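You operate a simulated robot arm through the tools that you are given. There is no shell and no other tool.

You are at the controls of a simulated robot arm. One attempt, no reset.

JOB
Clamp ball valve 27 in the test rig, pump it to 6 bar, then bleed it off.
Fine: shut the bleed lever to pump; leave the valve clamped and the bleed open at 0.0.

Only the result counts: the job must be done as asked and must still hold three seconds after the hand-in. Knocking over, shifting, dropping, spilling or breaking anything else fails it.

ROBOT AND FRAMES
A 6-joint arm with a two-finger parallel gripper, fixed in place. Base frame: the origin is on the floor under the middle of its stand, x ahead of it, y to its left, z up; the work surface is at about z = 780. Units: mm, rad, N and s.
With the tool pointing down near the work surface it reaches from about 320 to 700 mm from the base axis. Its first joint turns from -2.897 to 2.897 rad. Payload 4.1 kg.
The TCP is the grasp point between the finger pads, 23 mm short of the fingertips. In the tool frame z runs along the fingers and y along their closing line. Largest opening 94 mm; finger width 38, thickness 10; the body of the gripper, 54 by 96 mm, starts 39 mm behind the TCP.
Orientation is that of the tool frame in the base frame, as a unit quaternion [x, y, z, w]. With the fingers straight down and closing along the base's y, the tool's x points along the base's -x, its y along +y and its z along -z.

CONTROLS
- The arm moves only by the tool servo_tool. Its argument "moves" is text: rows parted by semicolons, each of 7 numbers parted by spaces: the shift along the tool's x, y, z in mm, then the turn, a rotation vector about the tool's x, y, z in rad, then the opening, from 0 (shut) to 1 (fully open). In form: x y z ax ay az grip; .... A call has 1 to 20 rows; each row shifts and turns the commanded pose from where the row before left it, along the tool's axes as they then stand. Each row takes 0.2 s and may step no farther than 50 mm and 0.15 rad from the row before; otherwise, or with a gripper value out of range, the whole call is refused. Where a pose cannot be reached the arm comes as near as it can. A force on the tool above 40 N (or 10 N above the force at the start of the call, whichever is more), or a blocked arm, ends the call early, and 0.2 s more pass. The fingers move at their own pace (about 45 mm/s each) and stop on an object; they squeeze with about 41 N. The grip force told is the motor's: it shows also when the fingers shut on nothing. Time passes only in rows, and 0.2 s behind the last, so rows that do not move let the fingers close. The reply holds the time, the measured pose of the TCP, the force on the tool along the base axes, the opening and the grip force, in the units named above and with some noise, with the torque about the TCP (base axes, N m) and any sound that the robot's microphone picked up.
- Cameras (640 x 400 px; columns grow to the right, rows downward): "scene" is fixed at [50.3, -650.2, 1543.8]; the picture's right is [0.73, -0.69, 0.00], its down [-0.40, -0.42, -0.82] and it looks along [0.56, 0.59, -0.58] (base axes); focal length 337 px, centre (320, 200). "wrist" rides on the gripper at [86, 16, -75] in the tool frame; the picture's right is [-0.18, 0.98, 0.00], its down [-0.58, -0.11, -0.81] and it looks along [-0.79, -0.15, 0.59] (tool axes); focal length 243 px, centre (320, 200). There is no depth. A picture from a camera that has moved, and an enlarged one, comes with that camera's place and axes in the base frame and with its lens.
- get_image(camera): a new picture of that camera. It takes no simulated time.
- lift_body(by): slides the trunk up (or, below 0, down) by that many mm; the arm rides with it, the base frame stays. It gives what a move gives, with no picture.
- enlarge(camera, box): a new picture of the part [left, top, right, bottom] of that camera's present view, enlarged. It takes no simulated time.
- finish_job(): hands the job in; it is judged then, once.

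Nothing tells you positions but the pictures and the camera data. Unless the task says otherwise, let go and move clear before handing in.

The tools are called after ">>>" by a JSON object that holds its "method" and its "body". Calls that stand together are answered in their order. servo_tool: Moves the arm, as the interface text tells. Its arguments: {"type":"object","properties":{"moves":{"type":"string"}},"required":["moves"]} The other tools are called the same way: lift_body (by) moves the trunk up or down; get_image (camera) takes a picture; enlarge (camera, box) takes an enlarged picture of a part of a camera's view; finish_job () hands the job in.

At the start:

```text
time_s: 0.0
tcp_pos: [353.2, 44.0, 1177.7]
orientation: [0.0, 1.0, 0.0, 0.0]
contact_force: [0.4, 0.0, -0.6]
moment: [-0.02, -0.03, -0.04]
grip_width: 94.0
grip_force: 0.0
trunk travel left (down, up): [-450.0, 140.0]
```

scene: 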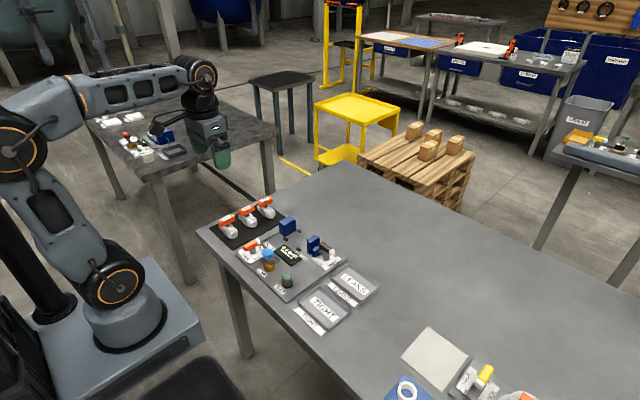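
wrist: 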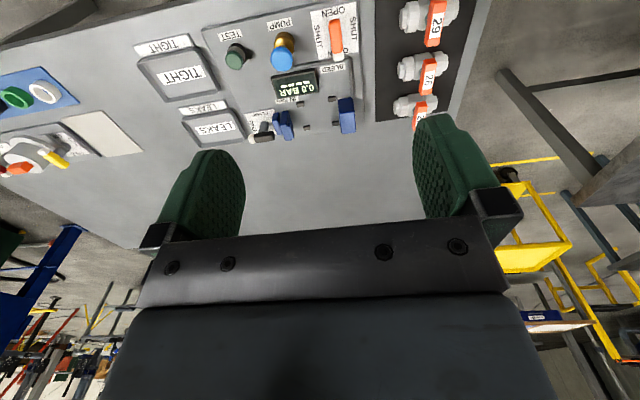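

I see a test rig on the near table with three ball valves on a dark mat, a bleed lever, pump knob and clamp jaws. I'll look closer at both views before moving.

>>> {"method": "enlarge", "body": {"camera": "scene", "box": [190, 180, 390, 340]}}

>>> {"method": "enlarge", "body": {"camera": "wrist", "box": [200, 0, 480, 160]}}

>>> {"method": "enlarge", "body": {"camera": "scene", "box": [220, 210, 360, 310]}}

```text
2.50 times, centred on (290, 260) of scene
camera zoom: at [50.3, -650.2, 1543.8], right [0.73, -0.69, 0.0], down [-0.4, -0.42, -0.82], along [0.56, 0.59, -0.58], focal length 842 px, centre (395, 50)
```

zoom: 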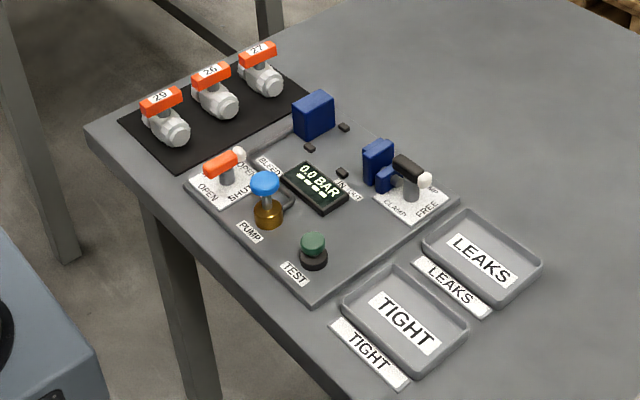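

```text
2.29 times, centred on (340, 80) of wrist
camera zoom: at [267.6, 57.5, 1252.0], right [0.18, 0.98, 0.0], down [0.58, -0.11, 0.81], along [0.79, -0.15, -0.59], focal length 555 px, centre (274, 474)
```

zoom: 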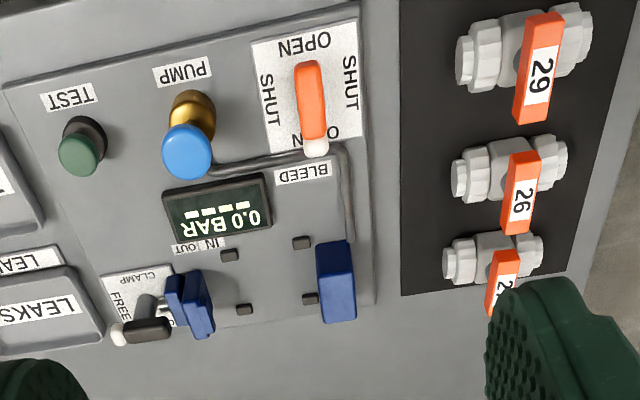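

```text
4.00 times, centred on (290, 260) of scene
camera zoom: at [50.3, -650.2, 1543.8], right [0.73, -0.69, 0.0], down [-0.4, -0.42, -0.82], along [0.56, 0.59, -0.58], focal length 1347 px, centre (440, -40)
```

zoom: 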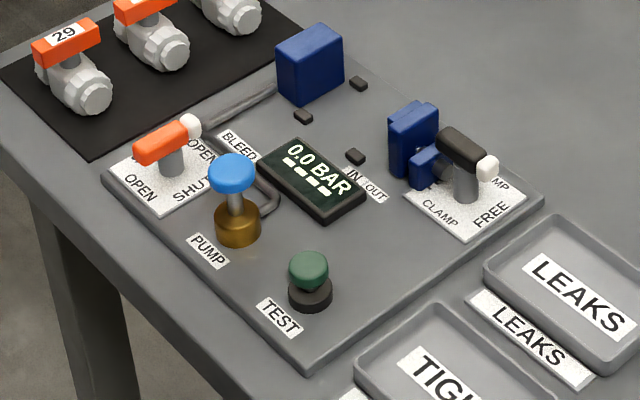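

The rig has two blue jaws at about x=577, with four pegs centred near (575, -3). Valve 27 is at about (584, 195). I'll move the wrist camera to see the rig up close.

>>> {"method": "servo_tool", "body": {"moves": "2 -11 44 0 0 0 1; 2 -11 44 0 0 0 1; 2 -11 44 0 0 0 1; 2 -11 44 0 0 0 1; 0 0 0 0 0 0 1"}}

>>> {"method": "get_image", "body": {"camera": "wrist"}}

>>> {"method": "enlarge", "body": {"camera": "wrist", "box": [200, 60, 460, 240]}}

```text
time_s: 1.2
tcp_pos: [345.1, -1.1, 999.1]
orientation: [0.0, 1.0, 0.0, 0.0]
contact_force: [-0.3, -0.4, 0.0]
moment: [-0.01, 0.02, -0.01]
grip_width: 94.2
grip_force: 0.0
trunk travel left (down, up): [-450.0, 140.0]
```

```text
taken
camera wrist: at [259.8, 13.0, 1074.4], right [0.18, 0.98, 0.0], down [0.58, -0.11, 0.81], along [0.79, -0.15, -0.59], focal length 243 px, centre (320, 200)
```

wrist: 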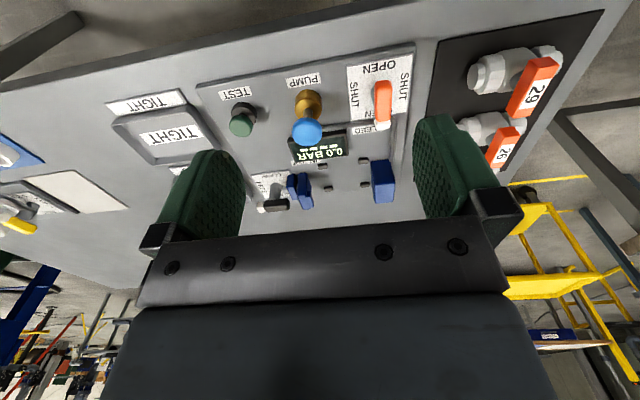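

```text
2.22 times, centred on (330, 150) of wrist
camera zoom: at [259.8, 13.0, 1074.4], right [0.18, 0.98, 0.0], down [0.58, -0.11, 0.81], along [0.79, -0.15, -0.59], focal length 539 px, centre (298, 311)
```

zoom: 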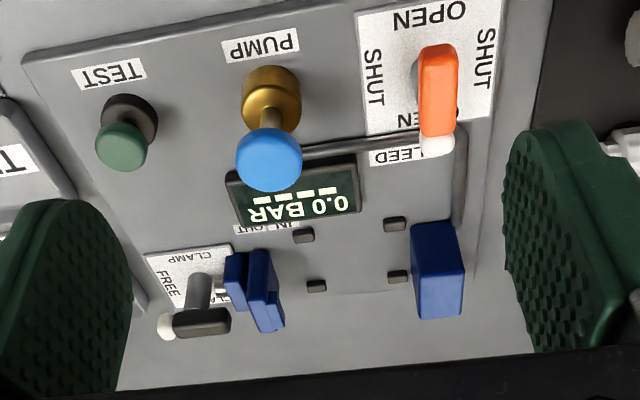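

The bleed lever lies along x on OPEN and the clamp lever along y on FREE. Each looks like a T-bar on a vertical post. Next I'll look closely at valve 27.

>>> {"method": "servo_tool", "body": {"moves": "-7 39 10 0 0 0 1; -7 39 10 0 0 0 1; -7 39 10 0 0 0 1; -7 39 10 0 0 0 1; -7 39 10 0 0 0 1; 0 0 0 0 0 0 1"}}

>>> {"method": "get_image", "body": {"camera": "wrist"}}

>>> {"method": "enlarge", "body": {"camera": "wrist", "box": [240, 80, 440, 240]}}

```text
time_s: 2.6
tcp_pos: [380.2, 194.7, 951.6]
orientation: [0.0, 1.0, 0.0, 0.0]
contact_force: [-0.2, 0.7, 0.3]
moment: [0.0, -0.01, -0.01]
grip_width: 94.1
grip_force: 0.0
trunk travel left (down, up): [-450.0, 140.0]
```

```text
taken
camera wrist: at [294.8, 209.8, 1025.7], right [0.18, 0.98, 0.0], down [0.58, -0.11, 0.81], along [0.79, -0.15, -0.59], focal length 243 px, centre (320, 200)
```

wrist: 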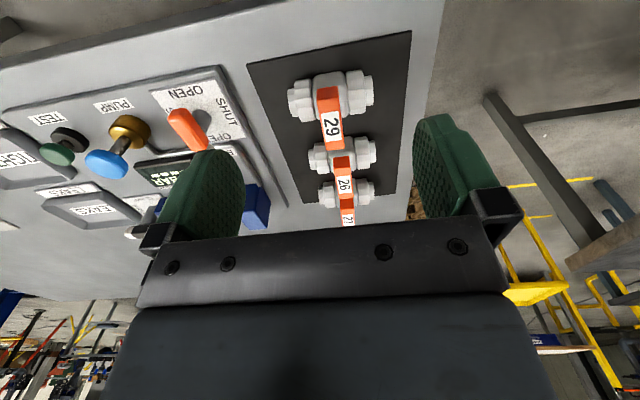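

```text
2.50 times, centred on (340, 160) of wrist
camera zoom: at [294.8, 209.8, 1025.7], right [0.18, 0.98, 0.0], down [0.58, -0.11, 0.81], along [0.79, -0.15, -0.59], focal length 606 px, centre (270, 300)
```

zoom: 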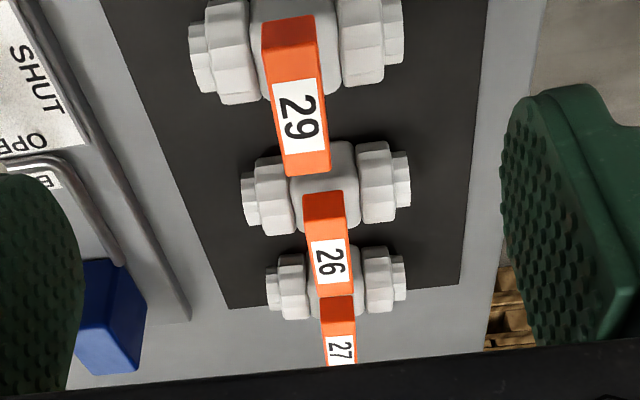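

Valve 27 is the farthest of the three, with its pipe axis along y and its handle along x. I'll move closer to see the handle, the body and any flow arrow.

>>> {"method": "servo_tool", "body": {"moves": "-40 0 14 0 0 0 1; -40 0 14 0 0 0 1; -40 0 14 0 0 0 1; 0 0 0 0 0 0 1"}}

>>> {"method": "get_image", "body": {"camera": "wrist"}}

>>> {"method": "enlarge", "body": {"camera": "wrist", "box": [260, 70, 430, 220]}}

>>> {"method": "enlarge", "body": {"camera": "scene", "box": [210, 180, 290, 240]}}

```text
time_s: 3.6
tcp_pos: [500.9, 194.6, 907.3]
orientation: [0.001, 1.0, 0.0, 0.0]
contact_force: [0.4, -0.3, -0.5]
moment: [0.0, 0.02, 0.0]
grip_width: 94.2
grip_force: 0.1
trunk travel left (down, up): [-450.0, 140.0]
```

```text
taken
camera wrist: at [415.5, 208.5, 983.2], right [0.18, 0.98, 0.0], down [0.58, -0.11, 0.81], along [0.79, -0.15, -0.59], focal length 243 px, centre (320, 200)
```

wrist: 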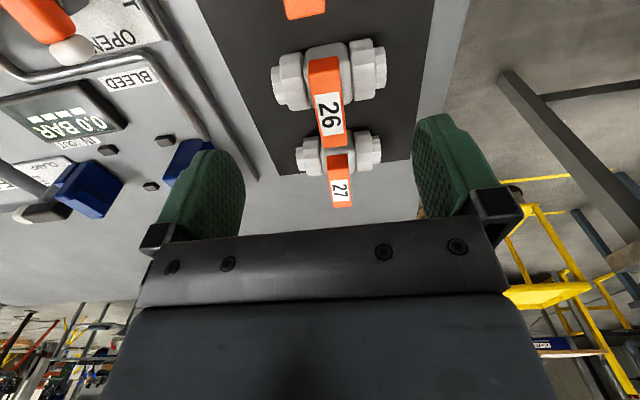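

```text
2.67 times, centred on (345, 145) of wrist
camera zoom: at [415.5, 208.5, 983.2], right [0.18, 0.98, 0.0], down [0.58, -0.11, 0.81], along [0.79, -0.15, -0.59], focal length 647 px, centre (253, 347)
```

zoom: 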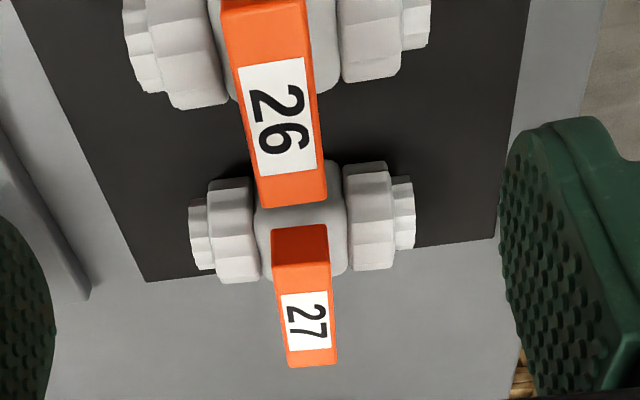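

```text
6.67 times, centred on (250, 210) of scene
camera zoom: at [50.3, -650.2, 1543.8], right [0.73, -0.69, 0.0], down [-0.4, -0.42, -0.82], along [0.56, 0.59, -0.58], focal length 2245 px, centre (787, 133)
```

zoom: 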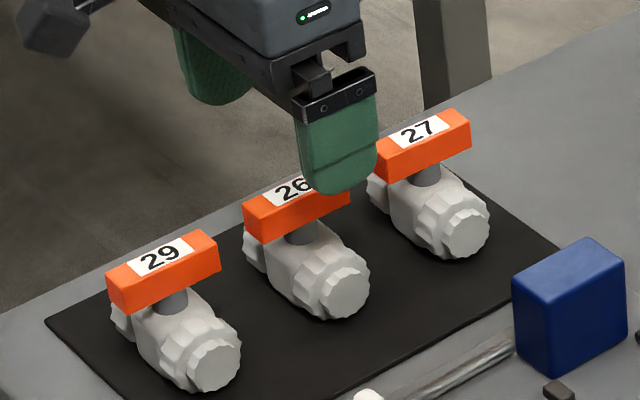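

Valve 27's handle is about 67 x 18 mm, centred near (580, 195) with its top at z≈850. There's no flow arrow on it. Next I'll look at the rig seat close up to fix its position.

>>> {"method": "servo_tool", "body": {"moves": "3 -39 -5 0 0 0 1; 3 -39 -5 0 0 0 1; 3 -39 -5 0 0 0 1; 3 -39 -5 0 0 0 1; 3 -39 -5 0 0 0 1; 0 0 0 0 0 0 1"}}

>>> {"method": "get_image", "body": {"camera": "wrist"}}

>>> {"method": "enlarge", "body": {"camera": "wrist", "box": [220, 60, 440, 230]}}

>>> {"method": "enlarge", "body": {"camera": "scene", "box": [270, 210, 350, 270]}}

```text
time_s: 5.0
tcp_pos: [485.6, -2.1, 935.3]
orientation: [0.0, 1.0, -0.001, -0.001]
contact_force: [-0.5, -0.4, -0.5]
moment: [0.01, 0.0, 0.02]
grip_width: 93.9
grip_force: 0.1
trunk travel left (down, up): [-450.0, 140.0]
```

```text
taken
camera wrist: at [399.4, 12.5, 1009.4], right [0.18, 0.98, 0.0], down [0.58, -0.11, 0.81], along [0.79, -0.15, -0.59], focal length 243 px, centre (320, 200)
```

wrist: 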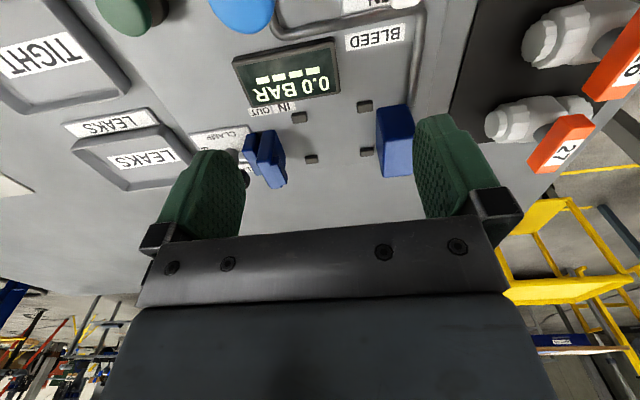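

```text
2.35 times, centred on (330, 145) of wrist
camera zoom: at [399.4, 12.5, 1009.4], right [0.18, 0.98, 0.0], down [0.58, -0.11, 0.81], along [0.79, -0.15, -0.59], focal length 571 px, centre (296, 329)
```

zoom: 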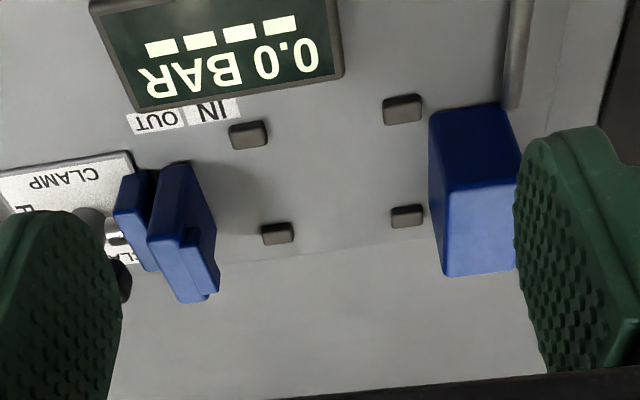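

```text
6.67 times, centred on (310, 240) of scene
camera zoom: at [50.3, -650.2, 1543.8], right [0.73, -0.69, 0.0], down [-0.4, -0.42, -0.82], along [0.56, 0.59, -0.58], focal length 2245 px, centre (387, -67)
```

zoom: 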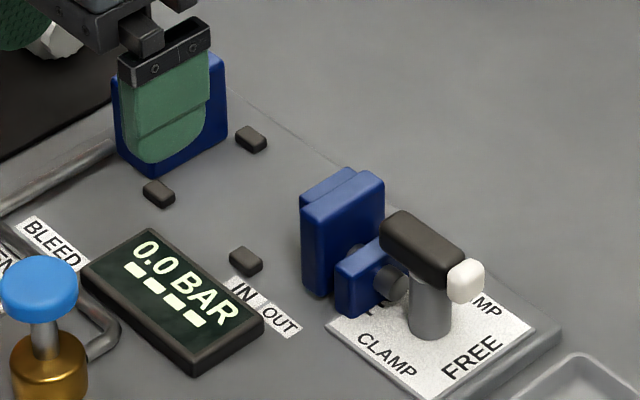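

The pegs are centred at about (570, -2), the fixed jaw face is near y=42 and the moving jaw face near y=-52. Valve 27 is about 83 mm long. I'll hover over valve 27 to refine its pose relative to the gripper.

>>> {"method": "servo_tool", "body": {"moves": "-18.9 39.4 6 0 0 0 1; -18.9 39.4 6 0 0 0 1; -18.9 39.4 6 0 0 0 1; -18.9 39.4 6 0 0 0 1; -18.9 39.4 6 0 0 0 1; 0 0 0 0 0 0 0.6; 0 0 0 0 0 0 0.6"}}

>>> {"method": "get_image", "body": {"camera": "wrist"}}

>>> {"method": "enlarge", "body": {"camera": "wrist", "box": [240, 40, 400, 200]}}

>>> {"method": "enlarge", "body": {"camera": "scene", "box": [220, 160, 300, 220]}}

```text
time_s: 6.6
tcp_pos: [579.7, 196.1, 903.8]
orientation: [0.0, 1.0, -0.001, 0.001]
contact_force: [0.2, 0.3, -0.2]
moment: [-0.01, 0.0, -0.02]
grip_width: 56.4
grip_force: 0.1
trunk travel left (down, up): [-450.0, 140.0]
```

```text
taken
camera wrist: at [493.3, 210.1, 978.2], right [0.18, 0.98, 0.0], down [0.58, -0.11, 0.81], along [0.79, -0.15, -0.59], focal length 243 px, centre (320, 200)
```

wrist: 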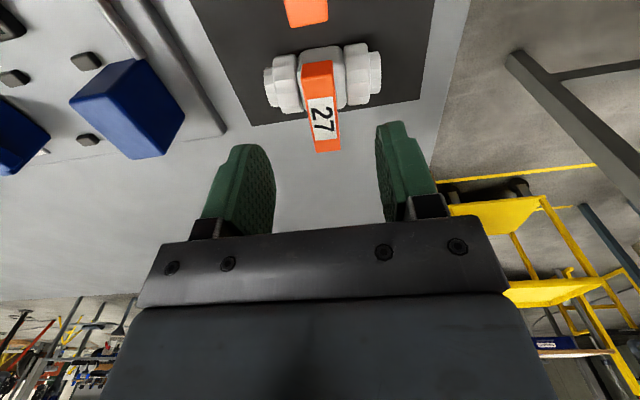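

```text
2.50 times, centred on (320, 120) of wrist
camera zoom: at [493.3, 210.1, 978.2], right [0.18, 0.98, 0.0], down [0.58, -0.11, 0.81], along [0.79, -0.15, -0.59], focal length 606 px, centre (320, 400)
```

zoom: 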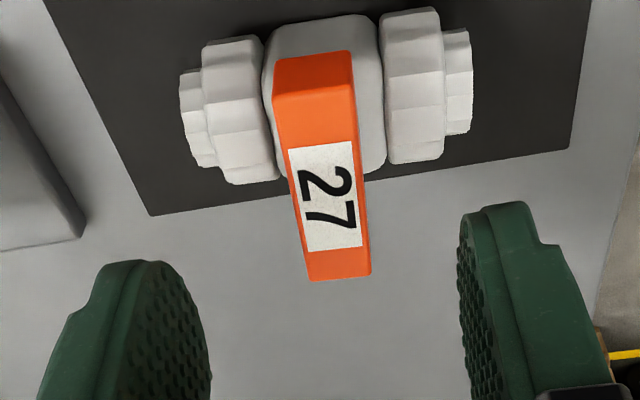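

```text
6.67 times, centred on (260, 190) of scene
camera zoom: at [50.3, -650.2, 1543.8], right [0.73, -0.69, 0.0], down [-0.4, -0.42, -0.82], along [0.56, 0.59, -0.58], focal length 2245 px, centre (720, 267)
```

zoom: 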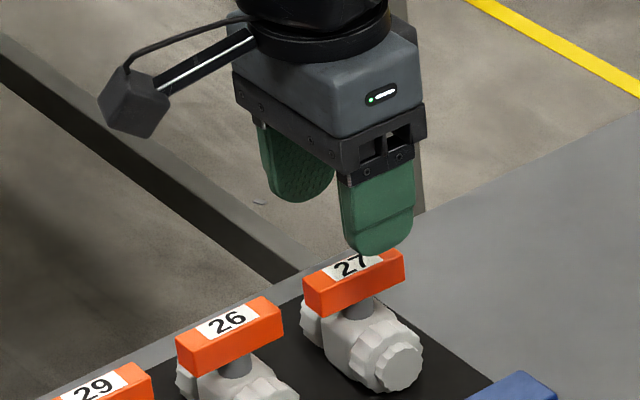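

Valve 27 is centred at about (582.5, 194.5), with a slight yaw of roughly -0.045 rad. Before gripping it I'll hover over the rig seat at the same geometry, to get a matching measurement of the pegs.

>>> {"method": "servo_tool", "body": {"moves": "1.5 -39.8 0 0 0 0 0.5; 1.5 -39.8 0 0 0 0 0.3; 1.5 -39.8 0 0 0 0 0.3; 1.5 -39.8 0 0 0 0 0.3; 1.5 -39.8 0 0 0 0 0.3; 0 0 0 0 0 0 0.3"}}

>>> {"method": "enlarge", "body": {"camera": "wrist", "box": [200, 0, 440, 200]}}

>>> {"method": "get_image", "body": {"camera": "wrist"}}

```text
time_s: 8.0
tcp_pos: [572.2, -3.1, 903.7]
orientation: [0.0, 1.0, 0.001, 0.0]
contact_force: [1.3, 0.7, -0.2]
moment: [0.02, -0.04, 0.0]
grip_width: 28.3
grip_force: 0.1
trunk travel left (down, up): [-450.0, 140.0]
```

```text
2.00 times, centred on (320, 100) of wrist
camera zoom: at [486.4, 11.0, 979.0], right [0.18, 0.98, 0.0], down [0.58, -0.11, 0.81], along [0.79, -0.15, -0.59], focal length 485 px, centre (320, 400)
```

zoom: 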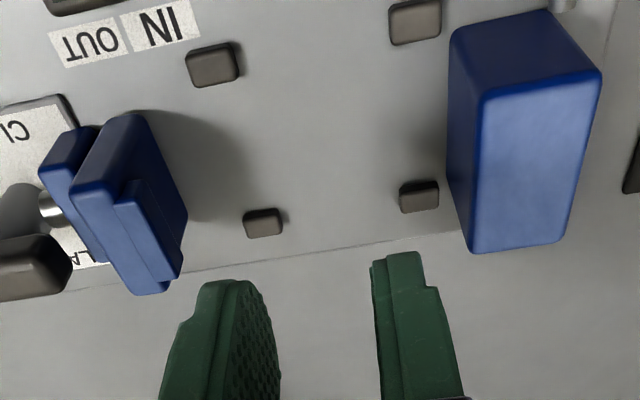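

```text
taken
camera wrist: at [486.4, 11.0, 979.0], right [0.18, 0.98, 0.0], down [0.58, -0.11, 0.81], along [0.79, -0.15, -0.59], focal length 243 px, centre (320, 200)
```

wrist: 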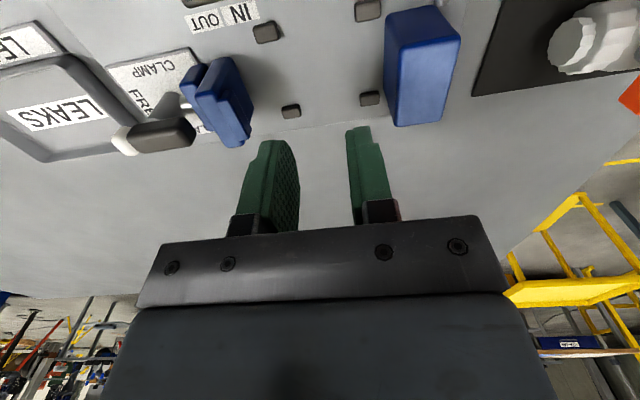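

From this geometry the pegs are centred at about (574, -3). I'll lower the nearly closed fingers between the jaws, staying clear of the plate, to compare fingertips and pegs directly in both cameras.

>>> {"method": "servo_tool", "body": {"moves": "0 0 35 0 0 0 0.3; 0 0 30 0 0 0 0.3; 0 0 0 0 0 0 0.3"}}

>>> {"method": "enlarge", "body": {"camera": "scene", "box": [260, 200, 350, 270]}}

>>> {"method": "get_image", "body": {"camera": "wrist"}}

>>> {"method": "enlarge", "body": {"camera": "wrist", "box": [200, 0, 440, 200]}}

```text
time_s: 8.8
tcp_pos: [573.7, -3.2, 838.5]
orientation: [0.001, 1.0, 0.0, 0.0]
contact_force: [0.0, -0.6, -0.6]
moment: [-0.03, -0.01, 0.01]
grip_width: 28.1
grip_force: 0.1
trunk travel left (down, up): [-450.0, 140.0]
```

```text
5.71 times, centred on (305, 235) of scene
camera zoom: at [50.3, -650.2, 1543.8], right [0.73, -0.69, 0.0], down [-0.4, -0.42, -0.82], along [0.56, 0.59, -0.58], focal length 1924 px, centre (406, 0)
```

zoom: 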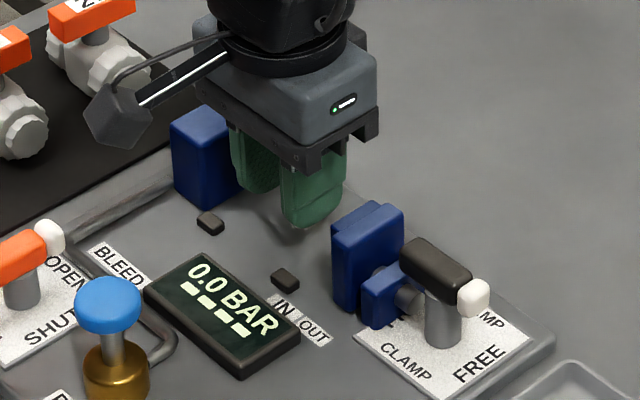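

```text
taken
camera wrist: at [487.6, 11.6, 912.9], right [0.18, 0.98, 0.0], down [0.58, -0.11, 0.81], along [0.79, -0.15, -0.59], focal length 243 px, centre (320, 200)
```

wrist: 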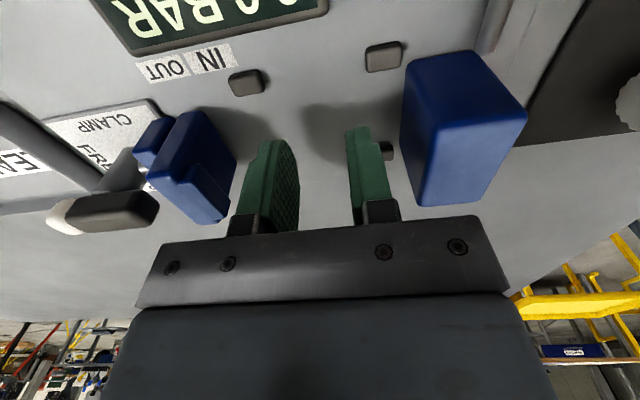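

```text
2.00 times, centred on (320, 100) of wrist
camera zoom: at [487.6, 11.6, 912.9], right [0.18, 0.98, 0.0], down [0.58, -0.11, 0.81], along [0.79, -0.15, -0.59], focal length 485 px, centre (320, 400)
```

zoom: 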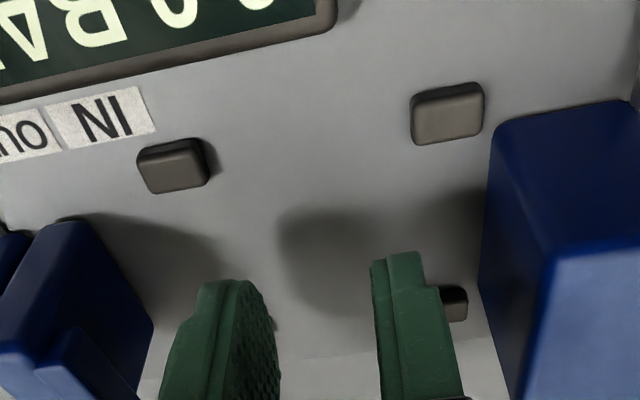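

The seat centre is at (573.5, -3), the fixed jaw face at y≈42.5 and the moving jaw face at y≈-63, so an 80 mm valve has room. I'll go back over valve 27, match its slight yaw and descend part way.

>>> {"method": "servo_tool", "body": {"moves": "0 0 -35 0 0 0 0.3; 0 0 -30 0 0 0 0.3; -1.8 39.7 0 0 0 0 0.3; -1.8 39.7 0 0 0 0 0.5; -1.8 39.7 0 0 0 0 0.5; -1.8 39.7 0 0 0 0 0.5; -1.8 39.7 0 0 0 0 0.5; 0 0 0 0 0 0.045 0.5; 0 0 20 0 0 0 0.5; 0 0 0 0 0 0 0.5"}}

>>> {"method": "enlarge", "body": {"camera": "wrist", "box": [200, 0, 440, 200]}}

>>> {"method": "enlarge", "body": {"camera": "scene", "box": [220, 170, 300, 230]}}

```text
time_s: 11.0
tcp_pos: [582.5, 194.8, 885.3]
orientation: [0.022, 1.0, 0.0, 0.0]
contact_force: [0.7, -0.7, -0.5]
moment: [0.01, 0.02, -0.03]
grip_width: 47.0
grip_force: 0.1
trunk travel left (down, up): [-450.0, 140.0]
```

```text
2.00 times, centred on (320, 100) of wrist
camera zoom: at [497.4, 214.3, 958.7], right [0.23, 0.97, 0.0], down [0.58, -0.14, 0.81], along [0.78, -0.18, -0.59], focal length 485 px, centre (320, 400)
```

zoom: 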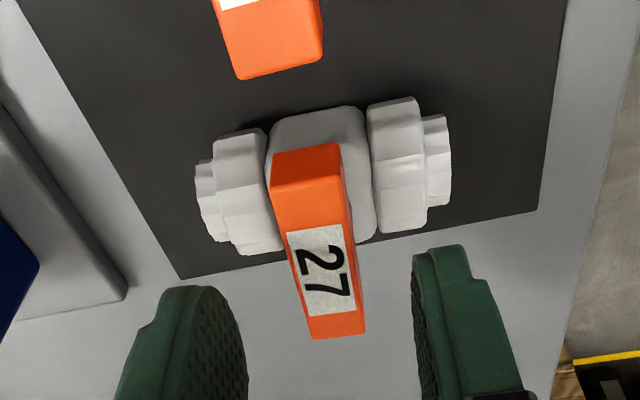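

```text
6.67 times, centred on (260, 200) of scene
camera zoom: at [50.3, -650.2, 1543.8], right [0.73, -0.69, 0.0], down [-0.4, -0.42, -0.82], along [0.56, 0.59, -0.58], focal length 2245 px, centre (720, 200)
```

zoom: 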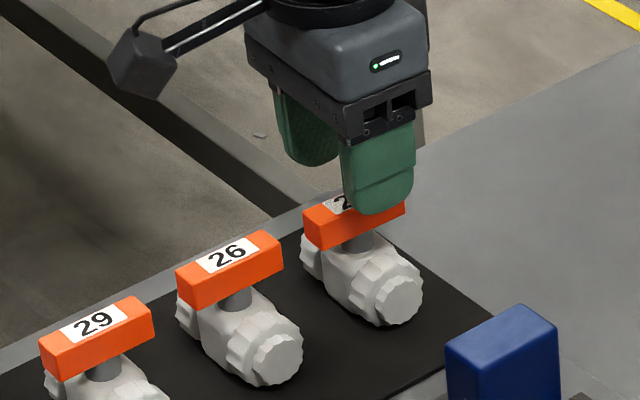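

The handle now lies nearly along the tool's x axis, offset about 1 mm in y and 0.02 rad in yaw. I'll correct that and go down to grip height, z≈853.

>>> {"method": "servo_tool", "body": {"moves": "0 1 12 0 0 0.015 0.5; 0 0 12 0 0 0 0.5; 0 0 8 0 0 0 0.5; 0 0 0 0 0 0 0.5"}}

>>> {"method": "get_image", "body": {"camera": "wrist"}}

>>> {"method": "enlarge", "body": {"camera": "wrist", "box": [220, 60, 420, 240]}}

>>> {"method": "enlarge", "body": {"camera": "scene", "box": [240, 180, 290, 220]}}

```text
time_s: 12.0
tcp_pos: [581.5, 195.8, 853.2]
orientation: [0.031, 1.0, 0.001, 0.0]
contact_force: [-0.2, -0.4, 0.1]
moment: [0.01, -0.06, 0.02]
grip_width: 46.7
grip_force: 0.1
trunk travel left (down, up): [-450.0, 140.0]
```

```text
taken
camera wrist: at [497.0, 216.1, 926.8], right [0.24, 0.97, 0.0], down [0.57, -0.14, 0.81], along [0.78, -0.2, -0.59], focal length 243 px, centre (320, 200)
```

wrist: 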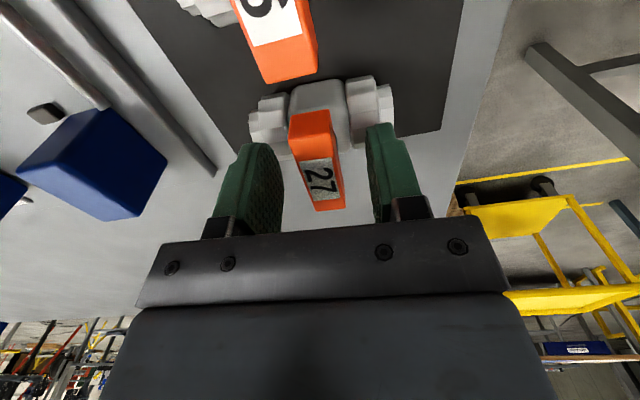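

```text
2.22 times, centred on (320, 150) of wrist
camera zoom: at [497.0, 216.1, 926.8], right [0.24, 0.97, 0.0], down [0.57, -0.14, 0.81], along [0.78, -0.2, -0.59], focal length 539 px, centre (320, 311)
```

zoom: 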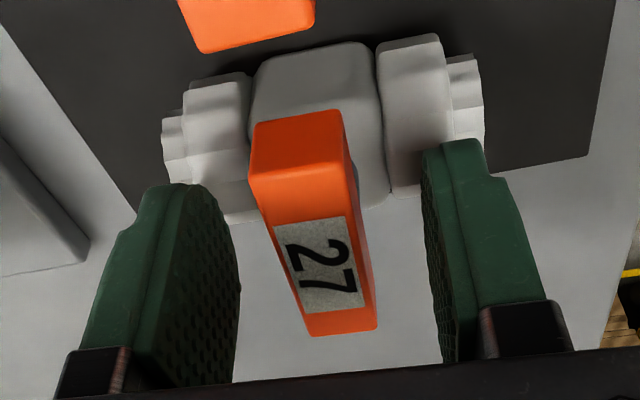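

```text
10.00 times, centred on (265, 200) of scene
camera zoom: at [50.3, -650.2, 1543.8], right [0.73, -0.69, 0.0], down [-0.4, -0.42, -0.82], along [0.56, 0.59, -0.58], focal length 3368 px, centre (870, 200)
```

zoom: 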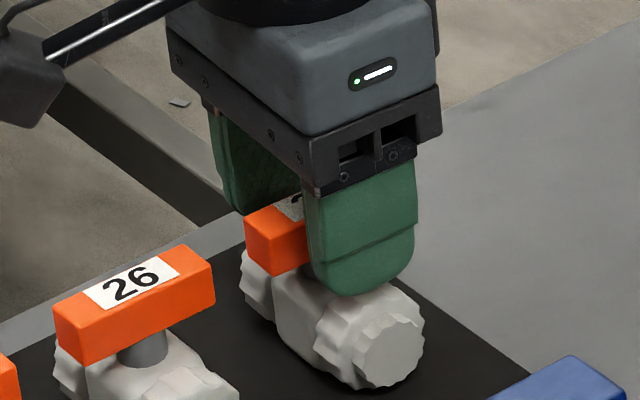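

The handle sits centred between the fingers with clearance below. I'll go down 2 mm and close.

>>> {"method": "servo_tool", "body": {"moves": "0 0 2 0 0 0 0.5; 0 0 0 0 0 0 0; 0 0 0 0 0 0 0; 0 0 0 0 0 0 0; 0 0 0 0 0 0 0; 0 0 0 0 0 0 0"}}

>>> {"method": "enlarge", "body": {"camera": "wrist", "box": [220, 60, 420, 240]}}

```text
time_s: 13.4
tcp_pos: [581.7, 197.4, 850.5]
orientation: [0.031, 1.0, 0.0, 0.0]
contact_force: [0.4, 1.3, 0.2]
moment: [0.03, -0.02, 0.01]
grip_width: 17.8
grip_force: 41.0
trunk travel left (down, up): [-450.0, 140.0]
```

```text
2.22 times, centred on (320, 150) of wrist
camera zoom: at [497.0, 216.3, 924.7], right [0.24, 0.97, 0.0], down [0.57, -0.14, 0.81], along [0.78, -0.2, -0.59], focal length 539 px, centre (320, 311)
```

zoom: 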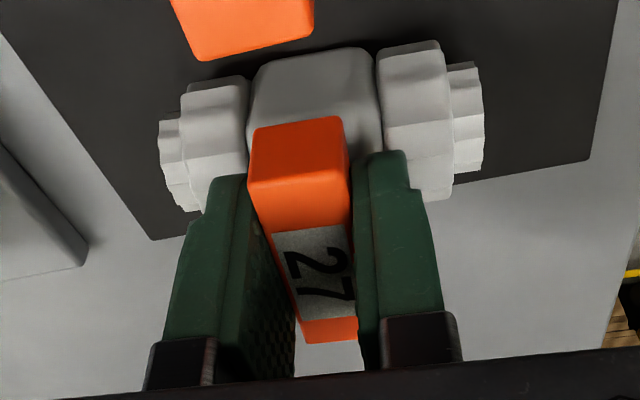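

Gripped, with a width of 17.8 mm and 41 N. I'll lift straight up and check how the valve hangs.

>>> {"method": "servo_tool", "body": {"moves": "0 0 -10 0 0 0 0; 0 0 -20 0 0 0 0; 0 0 -30 0 0 0 0; 0 0 -30 0 0 0 0; 0 0 0 0 0 -0.03 0; 0 0 0 0 0 -0.03 0; 0 0 0 0 0 0 0"}}

>>> {"method": "get_image", "body": {"camera": "wrist"}}

>>> {"method": "enlarge", "body": {"camera": "wrist", "box": [220, 60, 420, 240]}}

>>> {"method": "enlarge", "body": {"camera": "scene", "box": [220, 150, 300, 210]}}

```text
time_s: 15.0
tcp_pos: [582.4, 196.9, 941.4]
orientation: [0.0, 1.0, 0.0, 0.0]
contact_force: [-0.9, -0.2, -2.0]
moment: [0.01, 0.06, -0.02]
grip_width: 17.6
grip_force: 41.0
trunk travel left (down, up): [-450.0, 140.0]
```

```text
taken
camera wrist: at [496.0, 211.3, 1015.1], right [0.18, 0.98, 0.0], down [0.58, -0.11, 0.81], along [0.79, -0.15, -0.59], focal length 243 px, centre (320, 200)
```

wrist: 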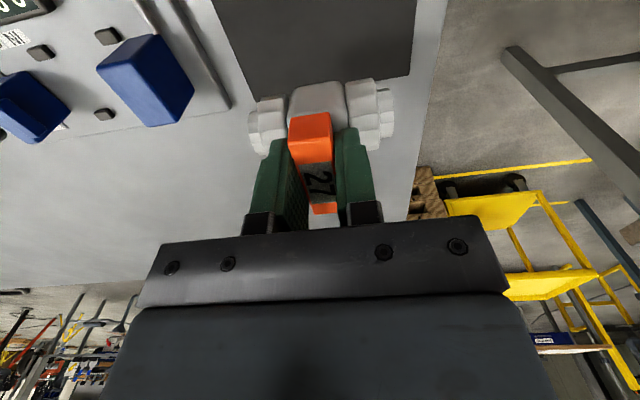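

```text
2.22 times, centred on (320, 150) of wrist
camera zoom: at [496.0, 211.3, 1015.1], right [0.18, 0.98, 0.0], down [0.58, -0.11, 0.81], along [0.79, -0.15, -0.59], focal length 539 px, centre (320, 311)
```

zoom: 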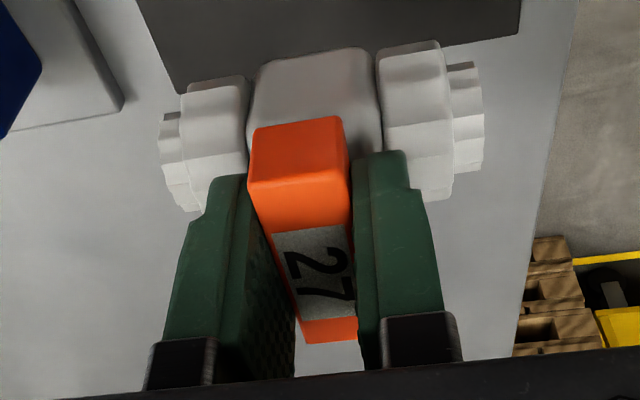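

```text
6.67 times, centred on (260, 180) of scene
camera zoom: at [50.3, -650.2, 1543.8], right [0.73, -0.69, 0.0], down [-0.4, -0.42, -0.82], along [0.56, 0.59, -0.58], focal length 2245 px, centre (720, 333)
```

zoom: 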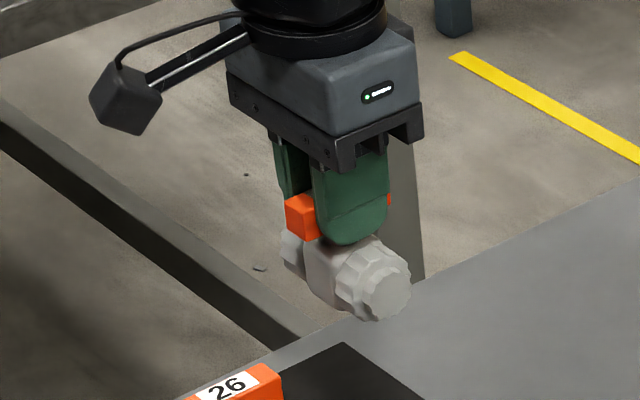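

The valve hangs straight and is centred on the TCP. I'll carry it over the seat to (573.5, -2) and lower it to just above the pegs.

>>> {"method": "servo_tool", "body": {"moves": "1.8 -39.8 0 0 0 0 0; 1.8 -39.8 0 0 0 0 0; 1.8 -39.8 0 0 0 0 0; 1.8 -39.8 0 0 0 0 0; 1.8 -39.7 0 0 0 0 0; 0 0 0 0 0 0 0; 0 0 25 0 0 0 0; 0 0 25 0 0 0 0; 0 0 10 0 0 0 0; 0 0 0 0 0 0 0"}}

>>> {"method": "get_image", "body": {"camera": "wrist"}}

>>> {"method": "enlarge", "body": {"camera": "wrist", "box": [200, 40, 440, 240]}}

>>> {"method": "enlarge", "body": {"camera": "scene", "box": [270, 200, 350, 260]}}

```text
time_s: 17.2
tcp_pos: [571.6, -2.9, 880.8]
orientation: [0.0, 1.0, 0.0, 0.0]
contact_force: [0.6, 0.1, -2.2]
moment: [-0.01, 0.01, -0.01]
grip_width: 17.8
grip_force: 40.5
trunk travel left (down, up): [-450.0, 140.0]
```

```text
taken
camera wrist: at [486.6, 12.2, 955.1], right [0.18, 0.98, 0.0], down [0.58, -0.11, 0.81], along [0.79, -0.15, -0.59], focal length 243 px, centre (320, 200)
```

wrist: 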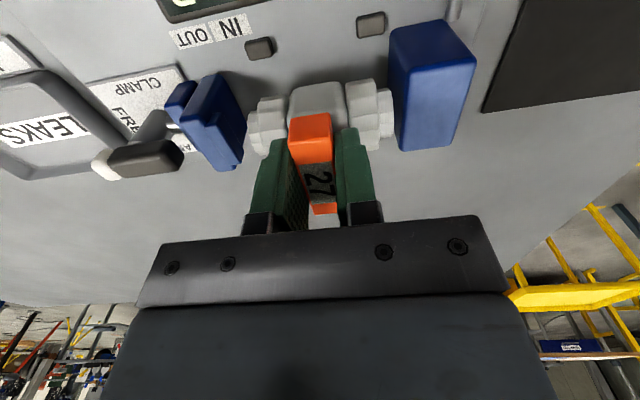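

```text
2.00 times, centred on (320, 140) of wrist
camera zoom: at [486.6, 12.2, 955.1], right [0.18, 0.98, 0.0], down [0.58, -0.11, 0.81], along [0.79, -0.15, -0.59], focal length 485 px, centre (320, 320)
```

zoom: 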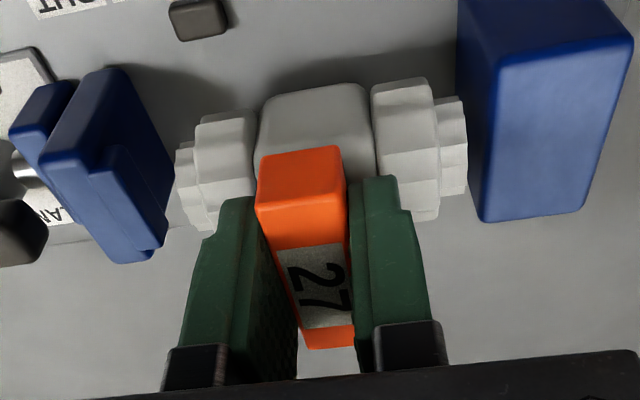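

```text
6.67 times, centred on (310, 230) of scene
camera zoom: at [50.3, -650.2, 1543.8], right [0.73, -0.69, 0.0], down [-0.4, -0.42, -0.82], along [0.56, 0.59, -0.58], focal length 2245 px, centre (387, 0)
```

zoom: 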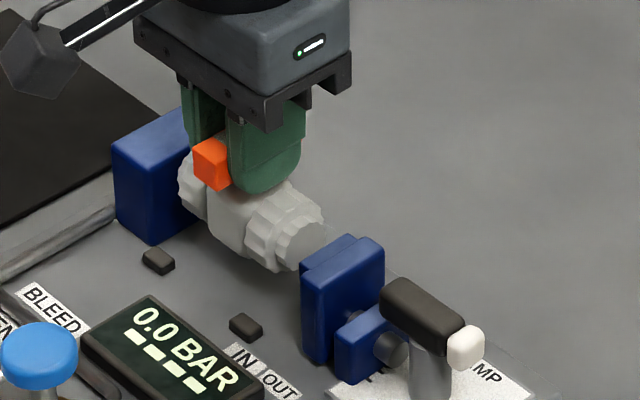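

The valve is above the seat, within about 1 mm of the peg centre. I'll lower it in small steps and watch the contact force.

>>> {"method": "servo_tool", "body": {"moves": "-0.5 0.5 8 0 0 0 0; 0 0 7 0 0 0 0; 0 0 4 0 0 0 0; 0 0 2 0 0 0 0; 0 0 0 0 0 0 0"}}

>>> {"method": "enlarge", "body": {"camera": "scene", "box": [270, 200, 350, 260]}}

>>> {"method": "enlarge", "body": {"camera": "wrist", "box": [200, 20, 440, 220]}}

```text
time_s: 18.4
tcp_pos: [572.9, -2.2, 860.0]
orientation: [0.001, 1.0, -0.001, 0.0]
contact_force: [0.4, -0.4, -1.9]
moment: [0.02, -0.02, -0.01]
grip_width: 17.4
grip_force: 41.7
trunk travel left (down, up): [-450.0, 140.0]
```

```text
6.67 times, centred on (310, 230) of scene
camera zoom: at [50.3, -650.2, 1543.8], right [0.73, -0.69, 0.0], down [-0.4, -0.42, -0.82], along [0.56, 0.59, -0.58], focal length 2245 px, centre (387, 0)
```

zoom: 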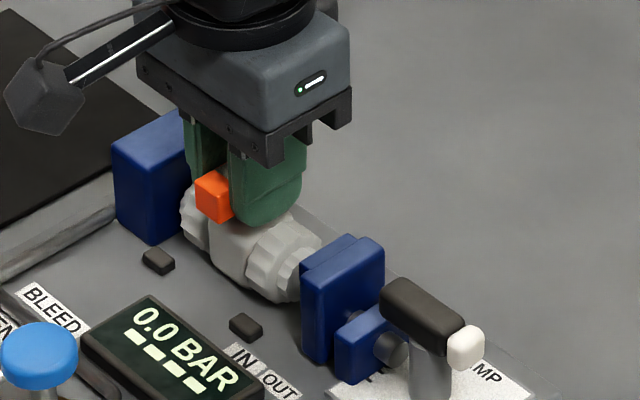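

```text
2.00 times, centred on (320, 120) of wrist
camera zoom: at [487.1, 12.9, 934.2], right [0.18, 0.98, 0.0], down [0.58, -0.11, 0.81], along [0.79, -0.15, -0.59], focal length 485 px, centre (320, 360)
```

zoom: 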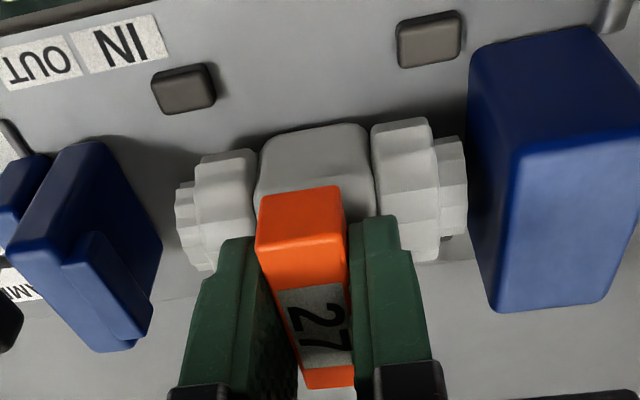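

The valve is well centred among the pegs (near pegs at +33.8 and -32.3 in y, 29.5 in x from the TCP). I'll lower it 1 mm at a time until it touches.

>>> {"method": "servo_tool", "body": {"moves": "0 0 1 0 0 0 0; 0 0 1 0 0 0 0; 0 0 1 0 0 0 0; 0 0 0 0 0 0 0"}}

```text
time_s: 19.4
tcp_pos: [573.4, -1.6, 858.5]
orientation: [0.0, 1.0, 0.0, 0.003]
contact_force: [-0.7, 2.0, 12.0]
moment: [0.04, 0.29, -0.01]
grip_width: 17.8
grip_force: 41.4
trunk travel left (down, up): [-450.0, 140.0]
```

>>> {"method": "enlarge", "body": {"camera": "scene", "box": [275, 205, 335, 250]}}

>>> {"method": "enlarge", "body": {"camera": "wrist", "box": [220, 40, 420, 190]}}

```text
8.89 times, centred on (305, 228) of scene
camera zoom: at [50.3, -650.2, 1543.8], right [0.73, -0.69, 0.0], down [-0.4, -0.42, -0.82], along [0.56, 0.59, -0.58], focal length 2994 px, centre (453, -44)
```

zoom: 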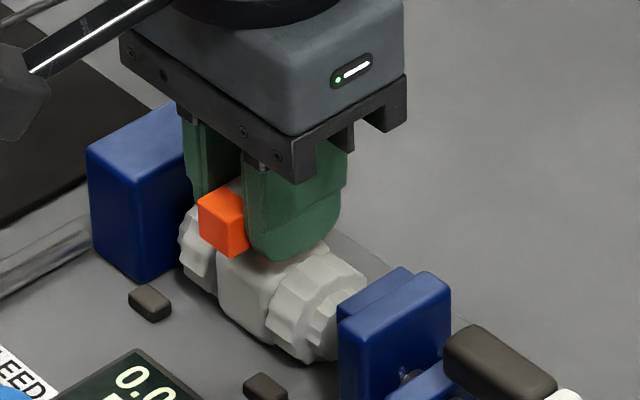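

```text
2.67 times, centred on (320, 115) of wrist
camera zoom: at [486.8, 12.7, 932.4], right [0.18, 0.98, 0.0], down [0.58, -0.11, 0.81], along [0.79, -0.15, -0.59], focal length 647 px, centre (320, 427)
```

zoom: 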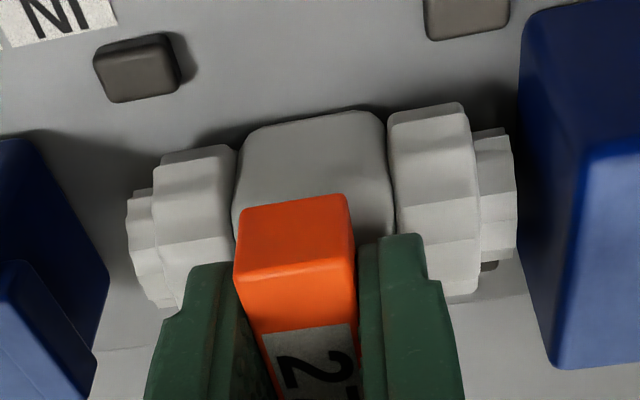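

The valve is seated on the plate between the pegs with light contact. I'll release it, opening only part way, and back up.

>>> {"method": "servo_tool", "body": {"moves": "0 0 0 0 0 0 0.3; 0 0 0 0 0 0 0.45; 0 0 0 0 0 0 0.45; 0 0 -10 0 0 0 0.45; 0 0 -25 0 0 0 0.45; 0 0 -30 0 0 0 0.45; 0 0 0 0 0 0 0.45"}}

>>> {"method": "enlarge", "body": {"camera": "scene", "box": [270, 200, 350, 260]}}

>>> {"method": "get_image", "body": {"camera": "wrist"}}

>>> {"method": "enlarge", "body": {"camera": "wrist", "box": [200, 0, 440, 200]}}

```text
time_s: 21.0
tcp_pos: [572.0, -2.4, 922.1]
orientation: [0.0, 1.0, 0.0, 0.0]
contact_force: [-0.6, -0.4, -0.6]
moment: [0.03, -0.02, 0.0]
grip_width: 42.4
grip_force: 0.1
trunk travel left (down, up): [-450.0, 140.0]
```

```text
6.67 times, centred on (310, 230) of scene
camera zoom: at [50.3, -650.2, 1543.8], right [0.73, -0.69, 0.0], down [-0.4, -0.42, -0.82], along [0.56, 0.59, -0.58], focal length 2245 px, centre (387, 0)
```

zoom: 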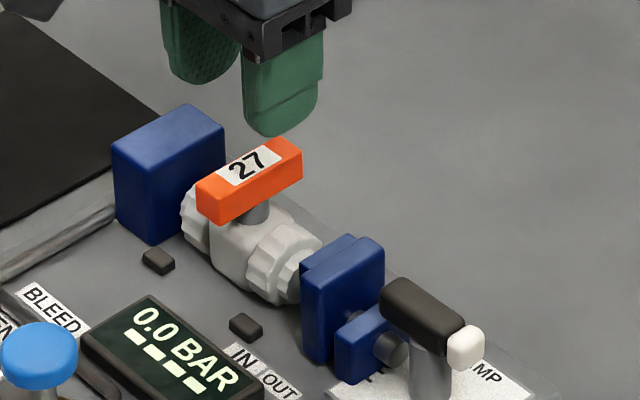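

```text
taken
camera wrist: at [486.7, 11.7, 996.5], right [0.18, 0.98, 0.0], down [0.58, -0.11, 0.81], along [0.79, -0.15, -0.59], focal length 243 px, centre (320, 200)
```

wrist: 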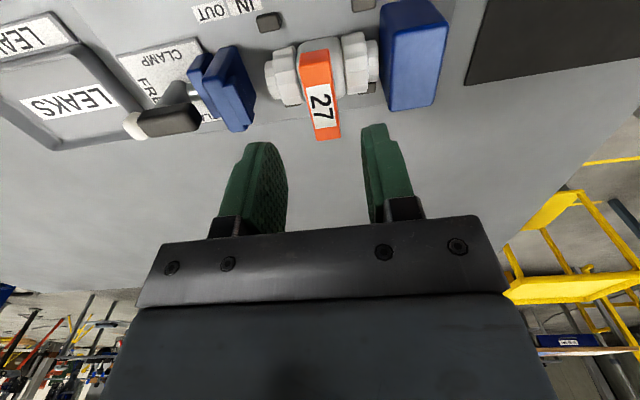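

```text
2.00 times, centred on (320, 100) of wrist
camera zoom: at [486.7, 11.7, 996.5], right [0.18, 0.98, 0.0], down [0.58, -0.11, 0.81], along [0.79, -0.15, -0.59], focal length 485 px, centre (320, 400)
```

zoom: 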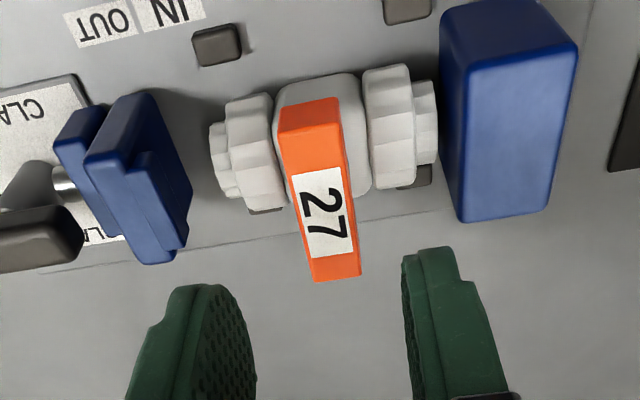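

The valve is seated squarely and upright. Next is the clamp lever at about (573, -117), so I'll hover over it for a close look.

>>> {"method": "servo_tool", "body": {"moves": "0 0 -18 0 0 0 0.45; 0 -38 0 0 0 0 0.45; 0 -38 0 0 0 0 0.45; 0 -38 0 0 0 0 0.45; 0 0 0 0 0 0 0.45"}}

>>> {"method": "get_image", "body": {"camera": "wrist"}}

>>> {"method": "enlarge", "body": {"camera": "wrist", "box": [220, 0, 440, 160]}}

>>> {"method": "enlarge", "body": {"camera": "scene", "box": [310, 225, 360, 265]}}

```text
time_s: 22.2
tcp_pos: [571.9, -116.1, 939.7]
orientation: [0.0, 1.0, -0.001, 0.0]
contact_force: [0.3, -0.4, 0.8]
moment: [-0.01, 0.03, 0.03]
grip_width: 42.4
grip_force: 0.1
trunk travel left (down, up): [-450.0, 140.0]
```

```text
taken
camera wrist: at [486.3, -101.8, 1014.2], right [0.18, 0.98, 0.0], down [0.58, -0.11, 0.81], along [0.79, -0.15, -0.59], focal length 243 px, centre (320, 200)
```

wrist: 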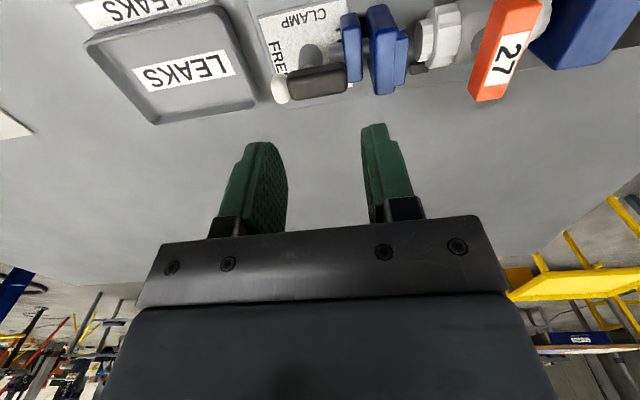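

```text
2.50 times, centred on (330, 80) of wrist
camera zoom: at [486.3, -101.8, 1014.2], right [0.18, 0.98, 0.0], down [0.58, -0.11, 0.81], along [0.79, -0.15, -0.59], focal length 606 px, centre (295, 500)
```

zoom: 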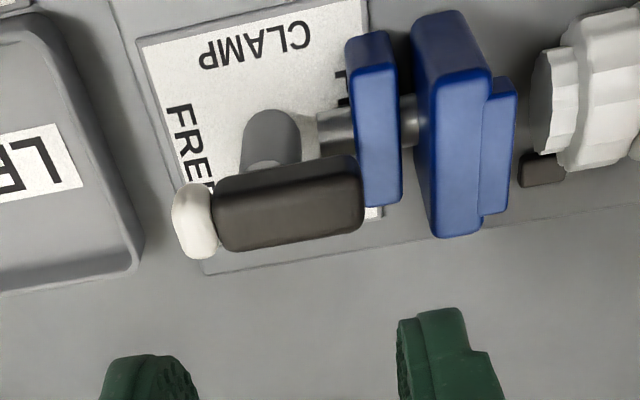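

```text
10.00 times, centred on (335, 245) of scene
camera zoom: at [50.3, -650.2, 1543.8], right [0.73, -0.69, 0.0], down [-0.4, -0.42, -0.82], along [0.56, 0.59, -0.58], focal length 3368 px, centre (170, -250)
```

zoom: 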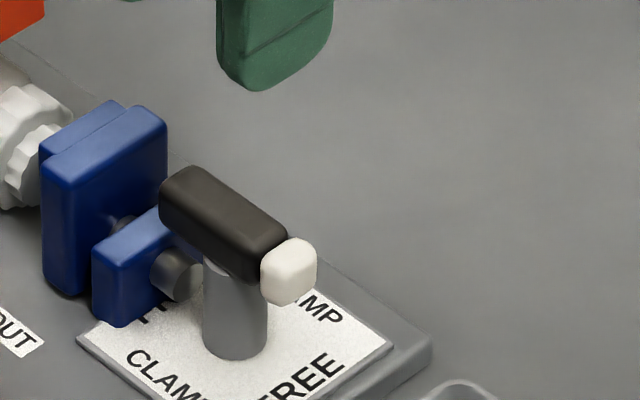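

The clamp lever is a bar along y, about 56 mm long with its tip, on a post at about (578, -127) with the bar top near z≈846. I'll line up over it, turn the tool 90° so the fingers close along x, and recheck.

>>> {"method": "servo_tool", "body": {"moves": "-6 -11 0 0 0 0 0.45; 0 0 0 0 0 0.1428 0.45; 0 0 0 0 0 0.1428 0.45; 0 0 0 0 0 0.1428 0.45; 0 0 0 0 0 0.1428 0.45; 0 0 0 0 0 0.1428 0.45; 0 0 0 0 0 0.1428 0.45; 0 0 0 0 0 0.1428 0.45; 0 0 0 0 0 0.1428 0.45; 0 0 0 0 0 0.1428 0.45; 0 0 0 0 0 0.1428 0.45; 0 0 0 0 0 0.1428 0.45; 0 0 0 0 0 0 0.45"}}

>>> {"method": "get_image", "body": {"camera": "wrist"}}

>>> {"method": "enlarge", "body": {"camera": "wrist", "box": [220, 0, 440, 200]}}

>>> {"method": "enlarge", "body": {"camera": "scene", "box": [300, 190, 380, 270]}}

```text
time_s: 25.0
tcp_pos: [579.0, -126.9, 939.2]
orientation: [0.707, 0.707, 0.0, 0.0]
contact_force: [0.1, -0.1, -0.1]
moment: [0.0, 0.0, 0.0]
grip_width: 42.4
grip_force: 0.1
trunk travel left (down, up): [-450.0, 140.0]
```

```text
taken
camera wrist: at [595.8, -42.2, 1013.9], right [0.98, -0.19, 0.0], down [-0.11, -0.58, 0.81], along [-0.15, -0.79, -0.59], focal length 243 px, centre (320, 200)
```

wrist: 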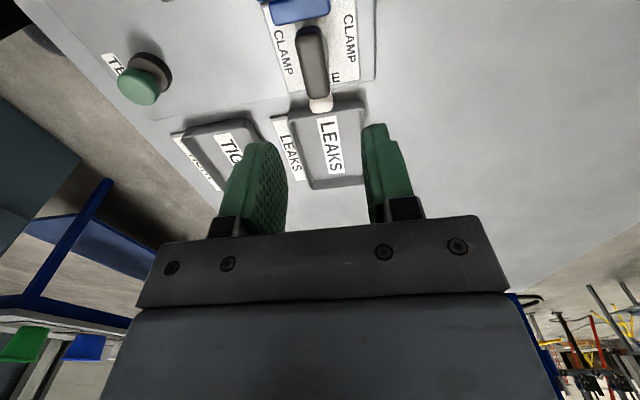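

```text
2.00 times, centred on (330, 100) of wrist
camera zoom: at [595.8, -42.2, 1013.9], right [0.98, -0.19, 0.0], down [-0.11, -0.58, 0.81], along [-0.15, -0.79, -0.59], focal length 485 px, centre (300, 400)
```

zoom: 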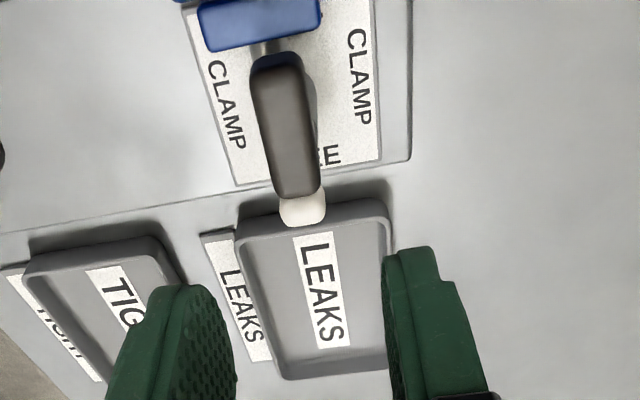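

```text
5.00 times, centred on (340, 230) of scene
camera zoom: at [50.3, -650.2, 1543.8], right [0.73, -0.69, 0.0], down [-0.4, -0.42, -0.82], along [0.56, 0.59, -0.58], focal length 1684 px, centre (220, 50)
```

zoom: 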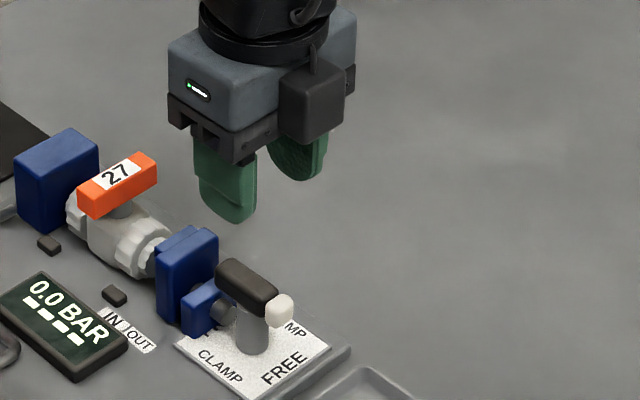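

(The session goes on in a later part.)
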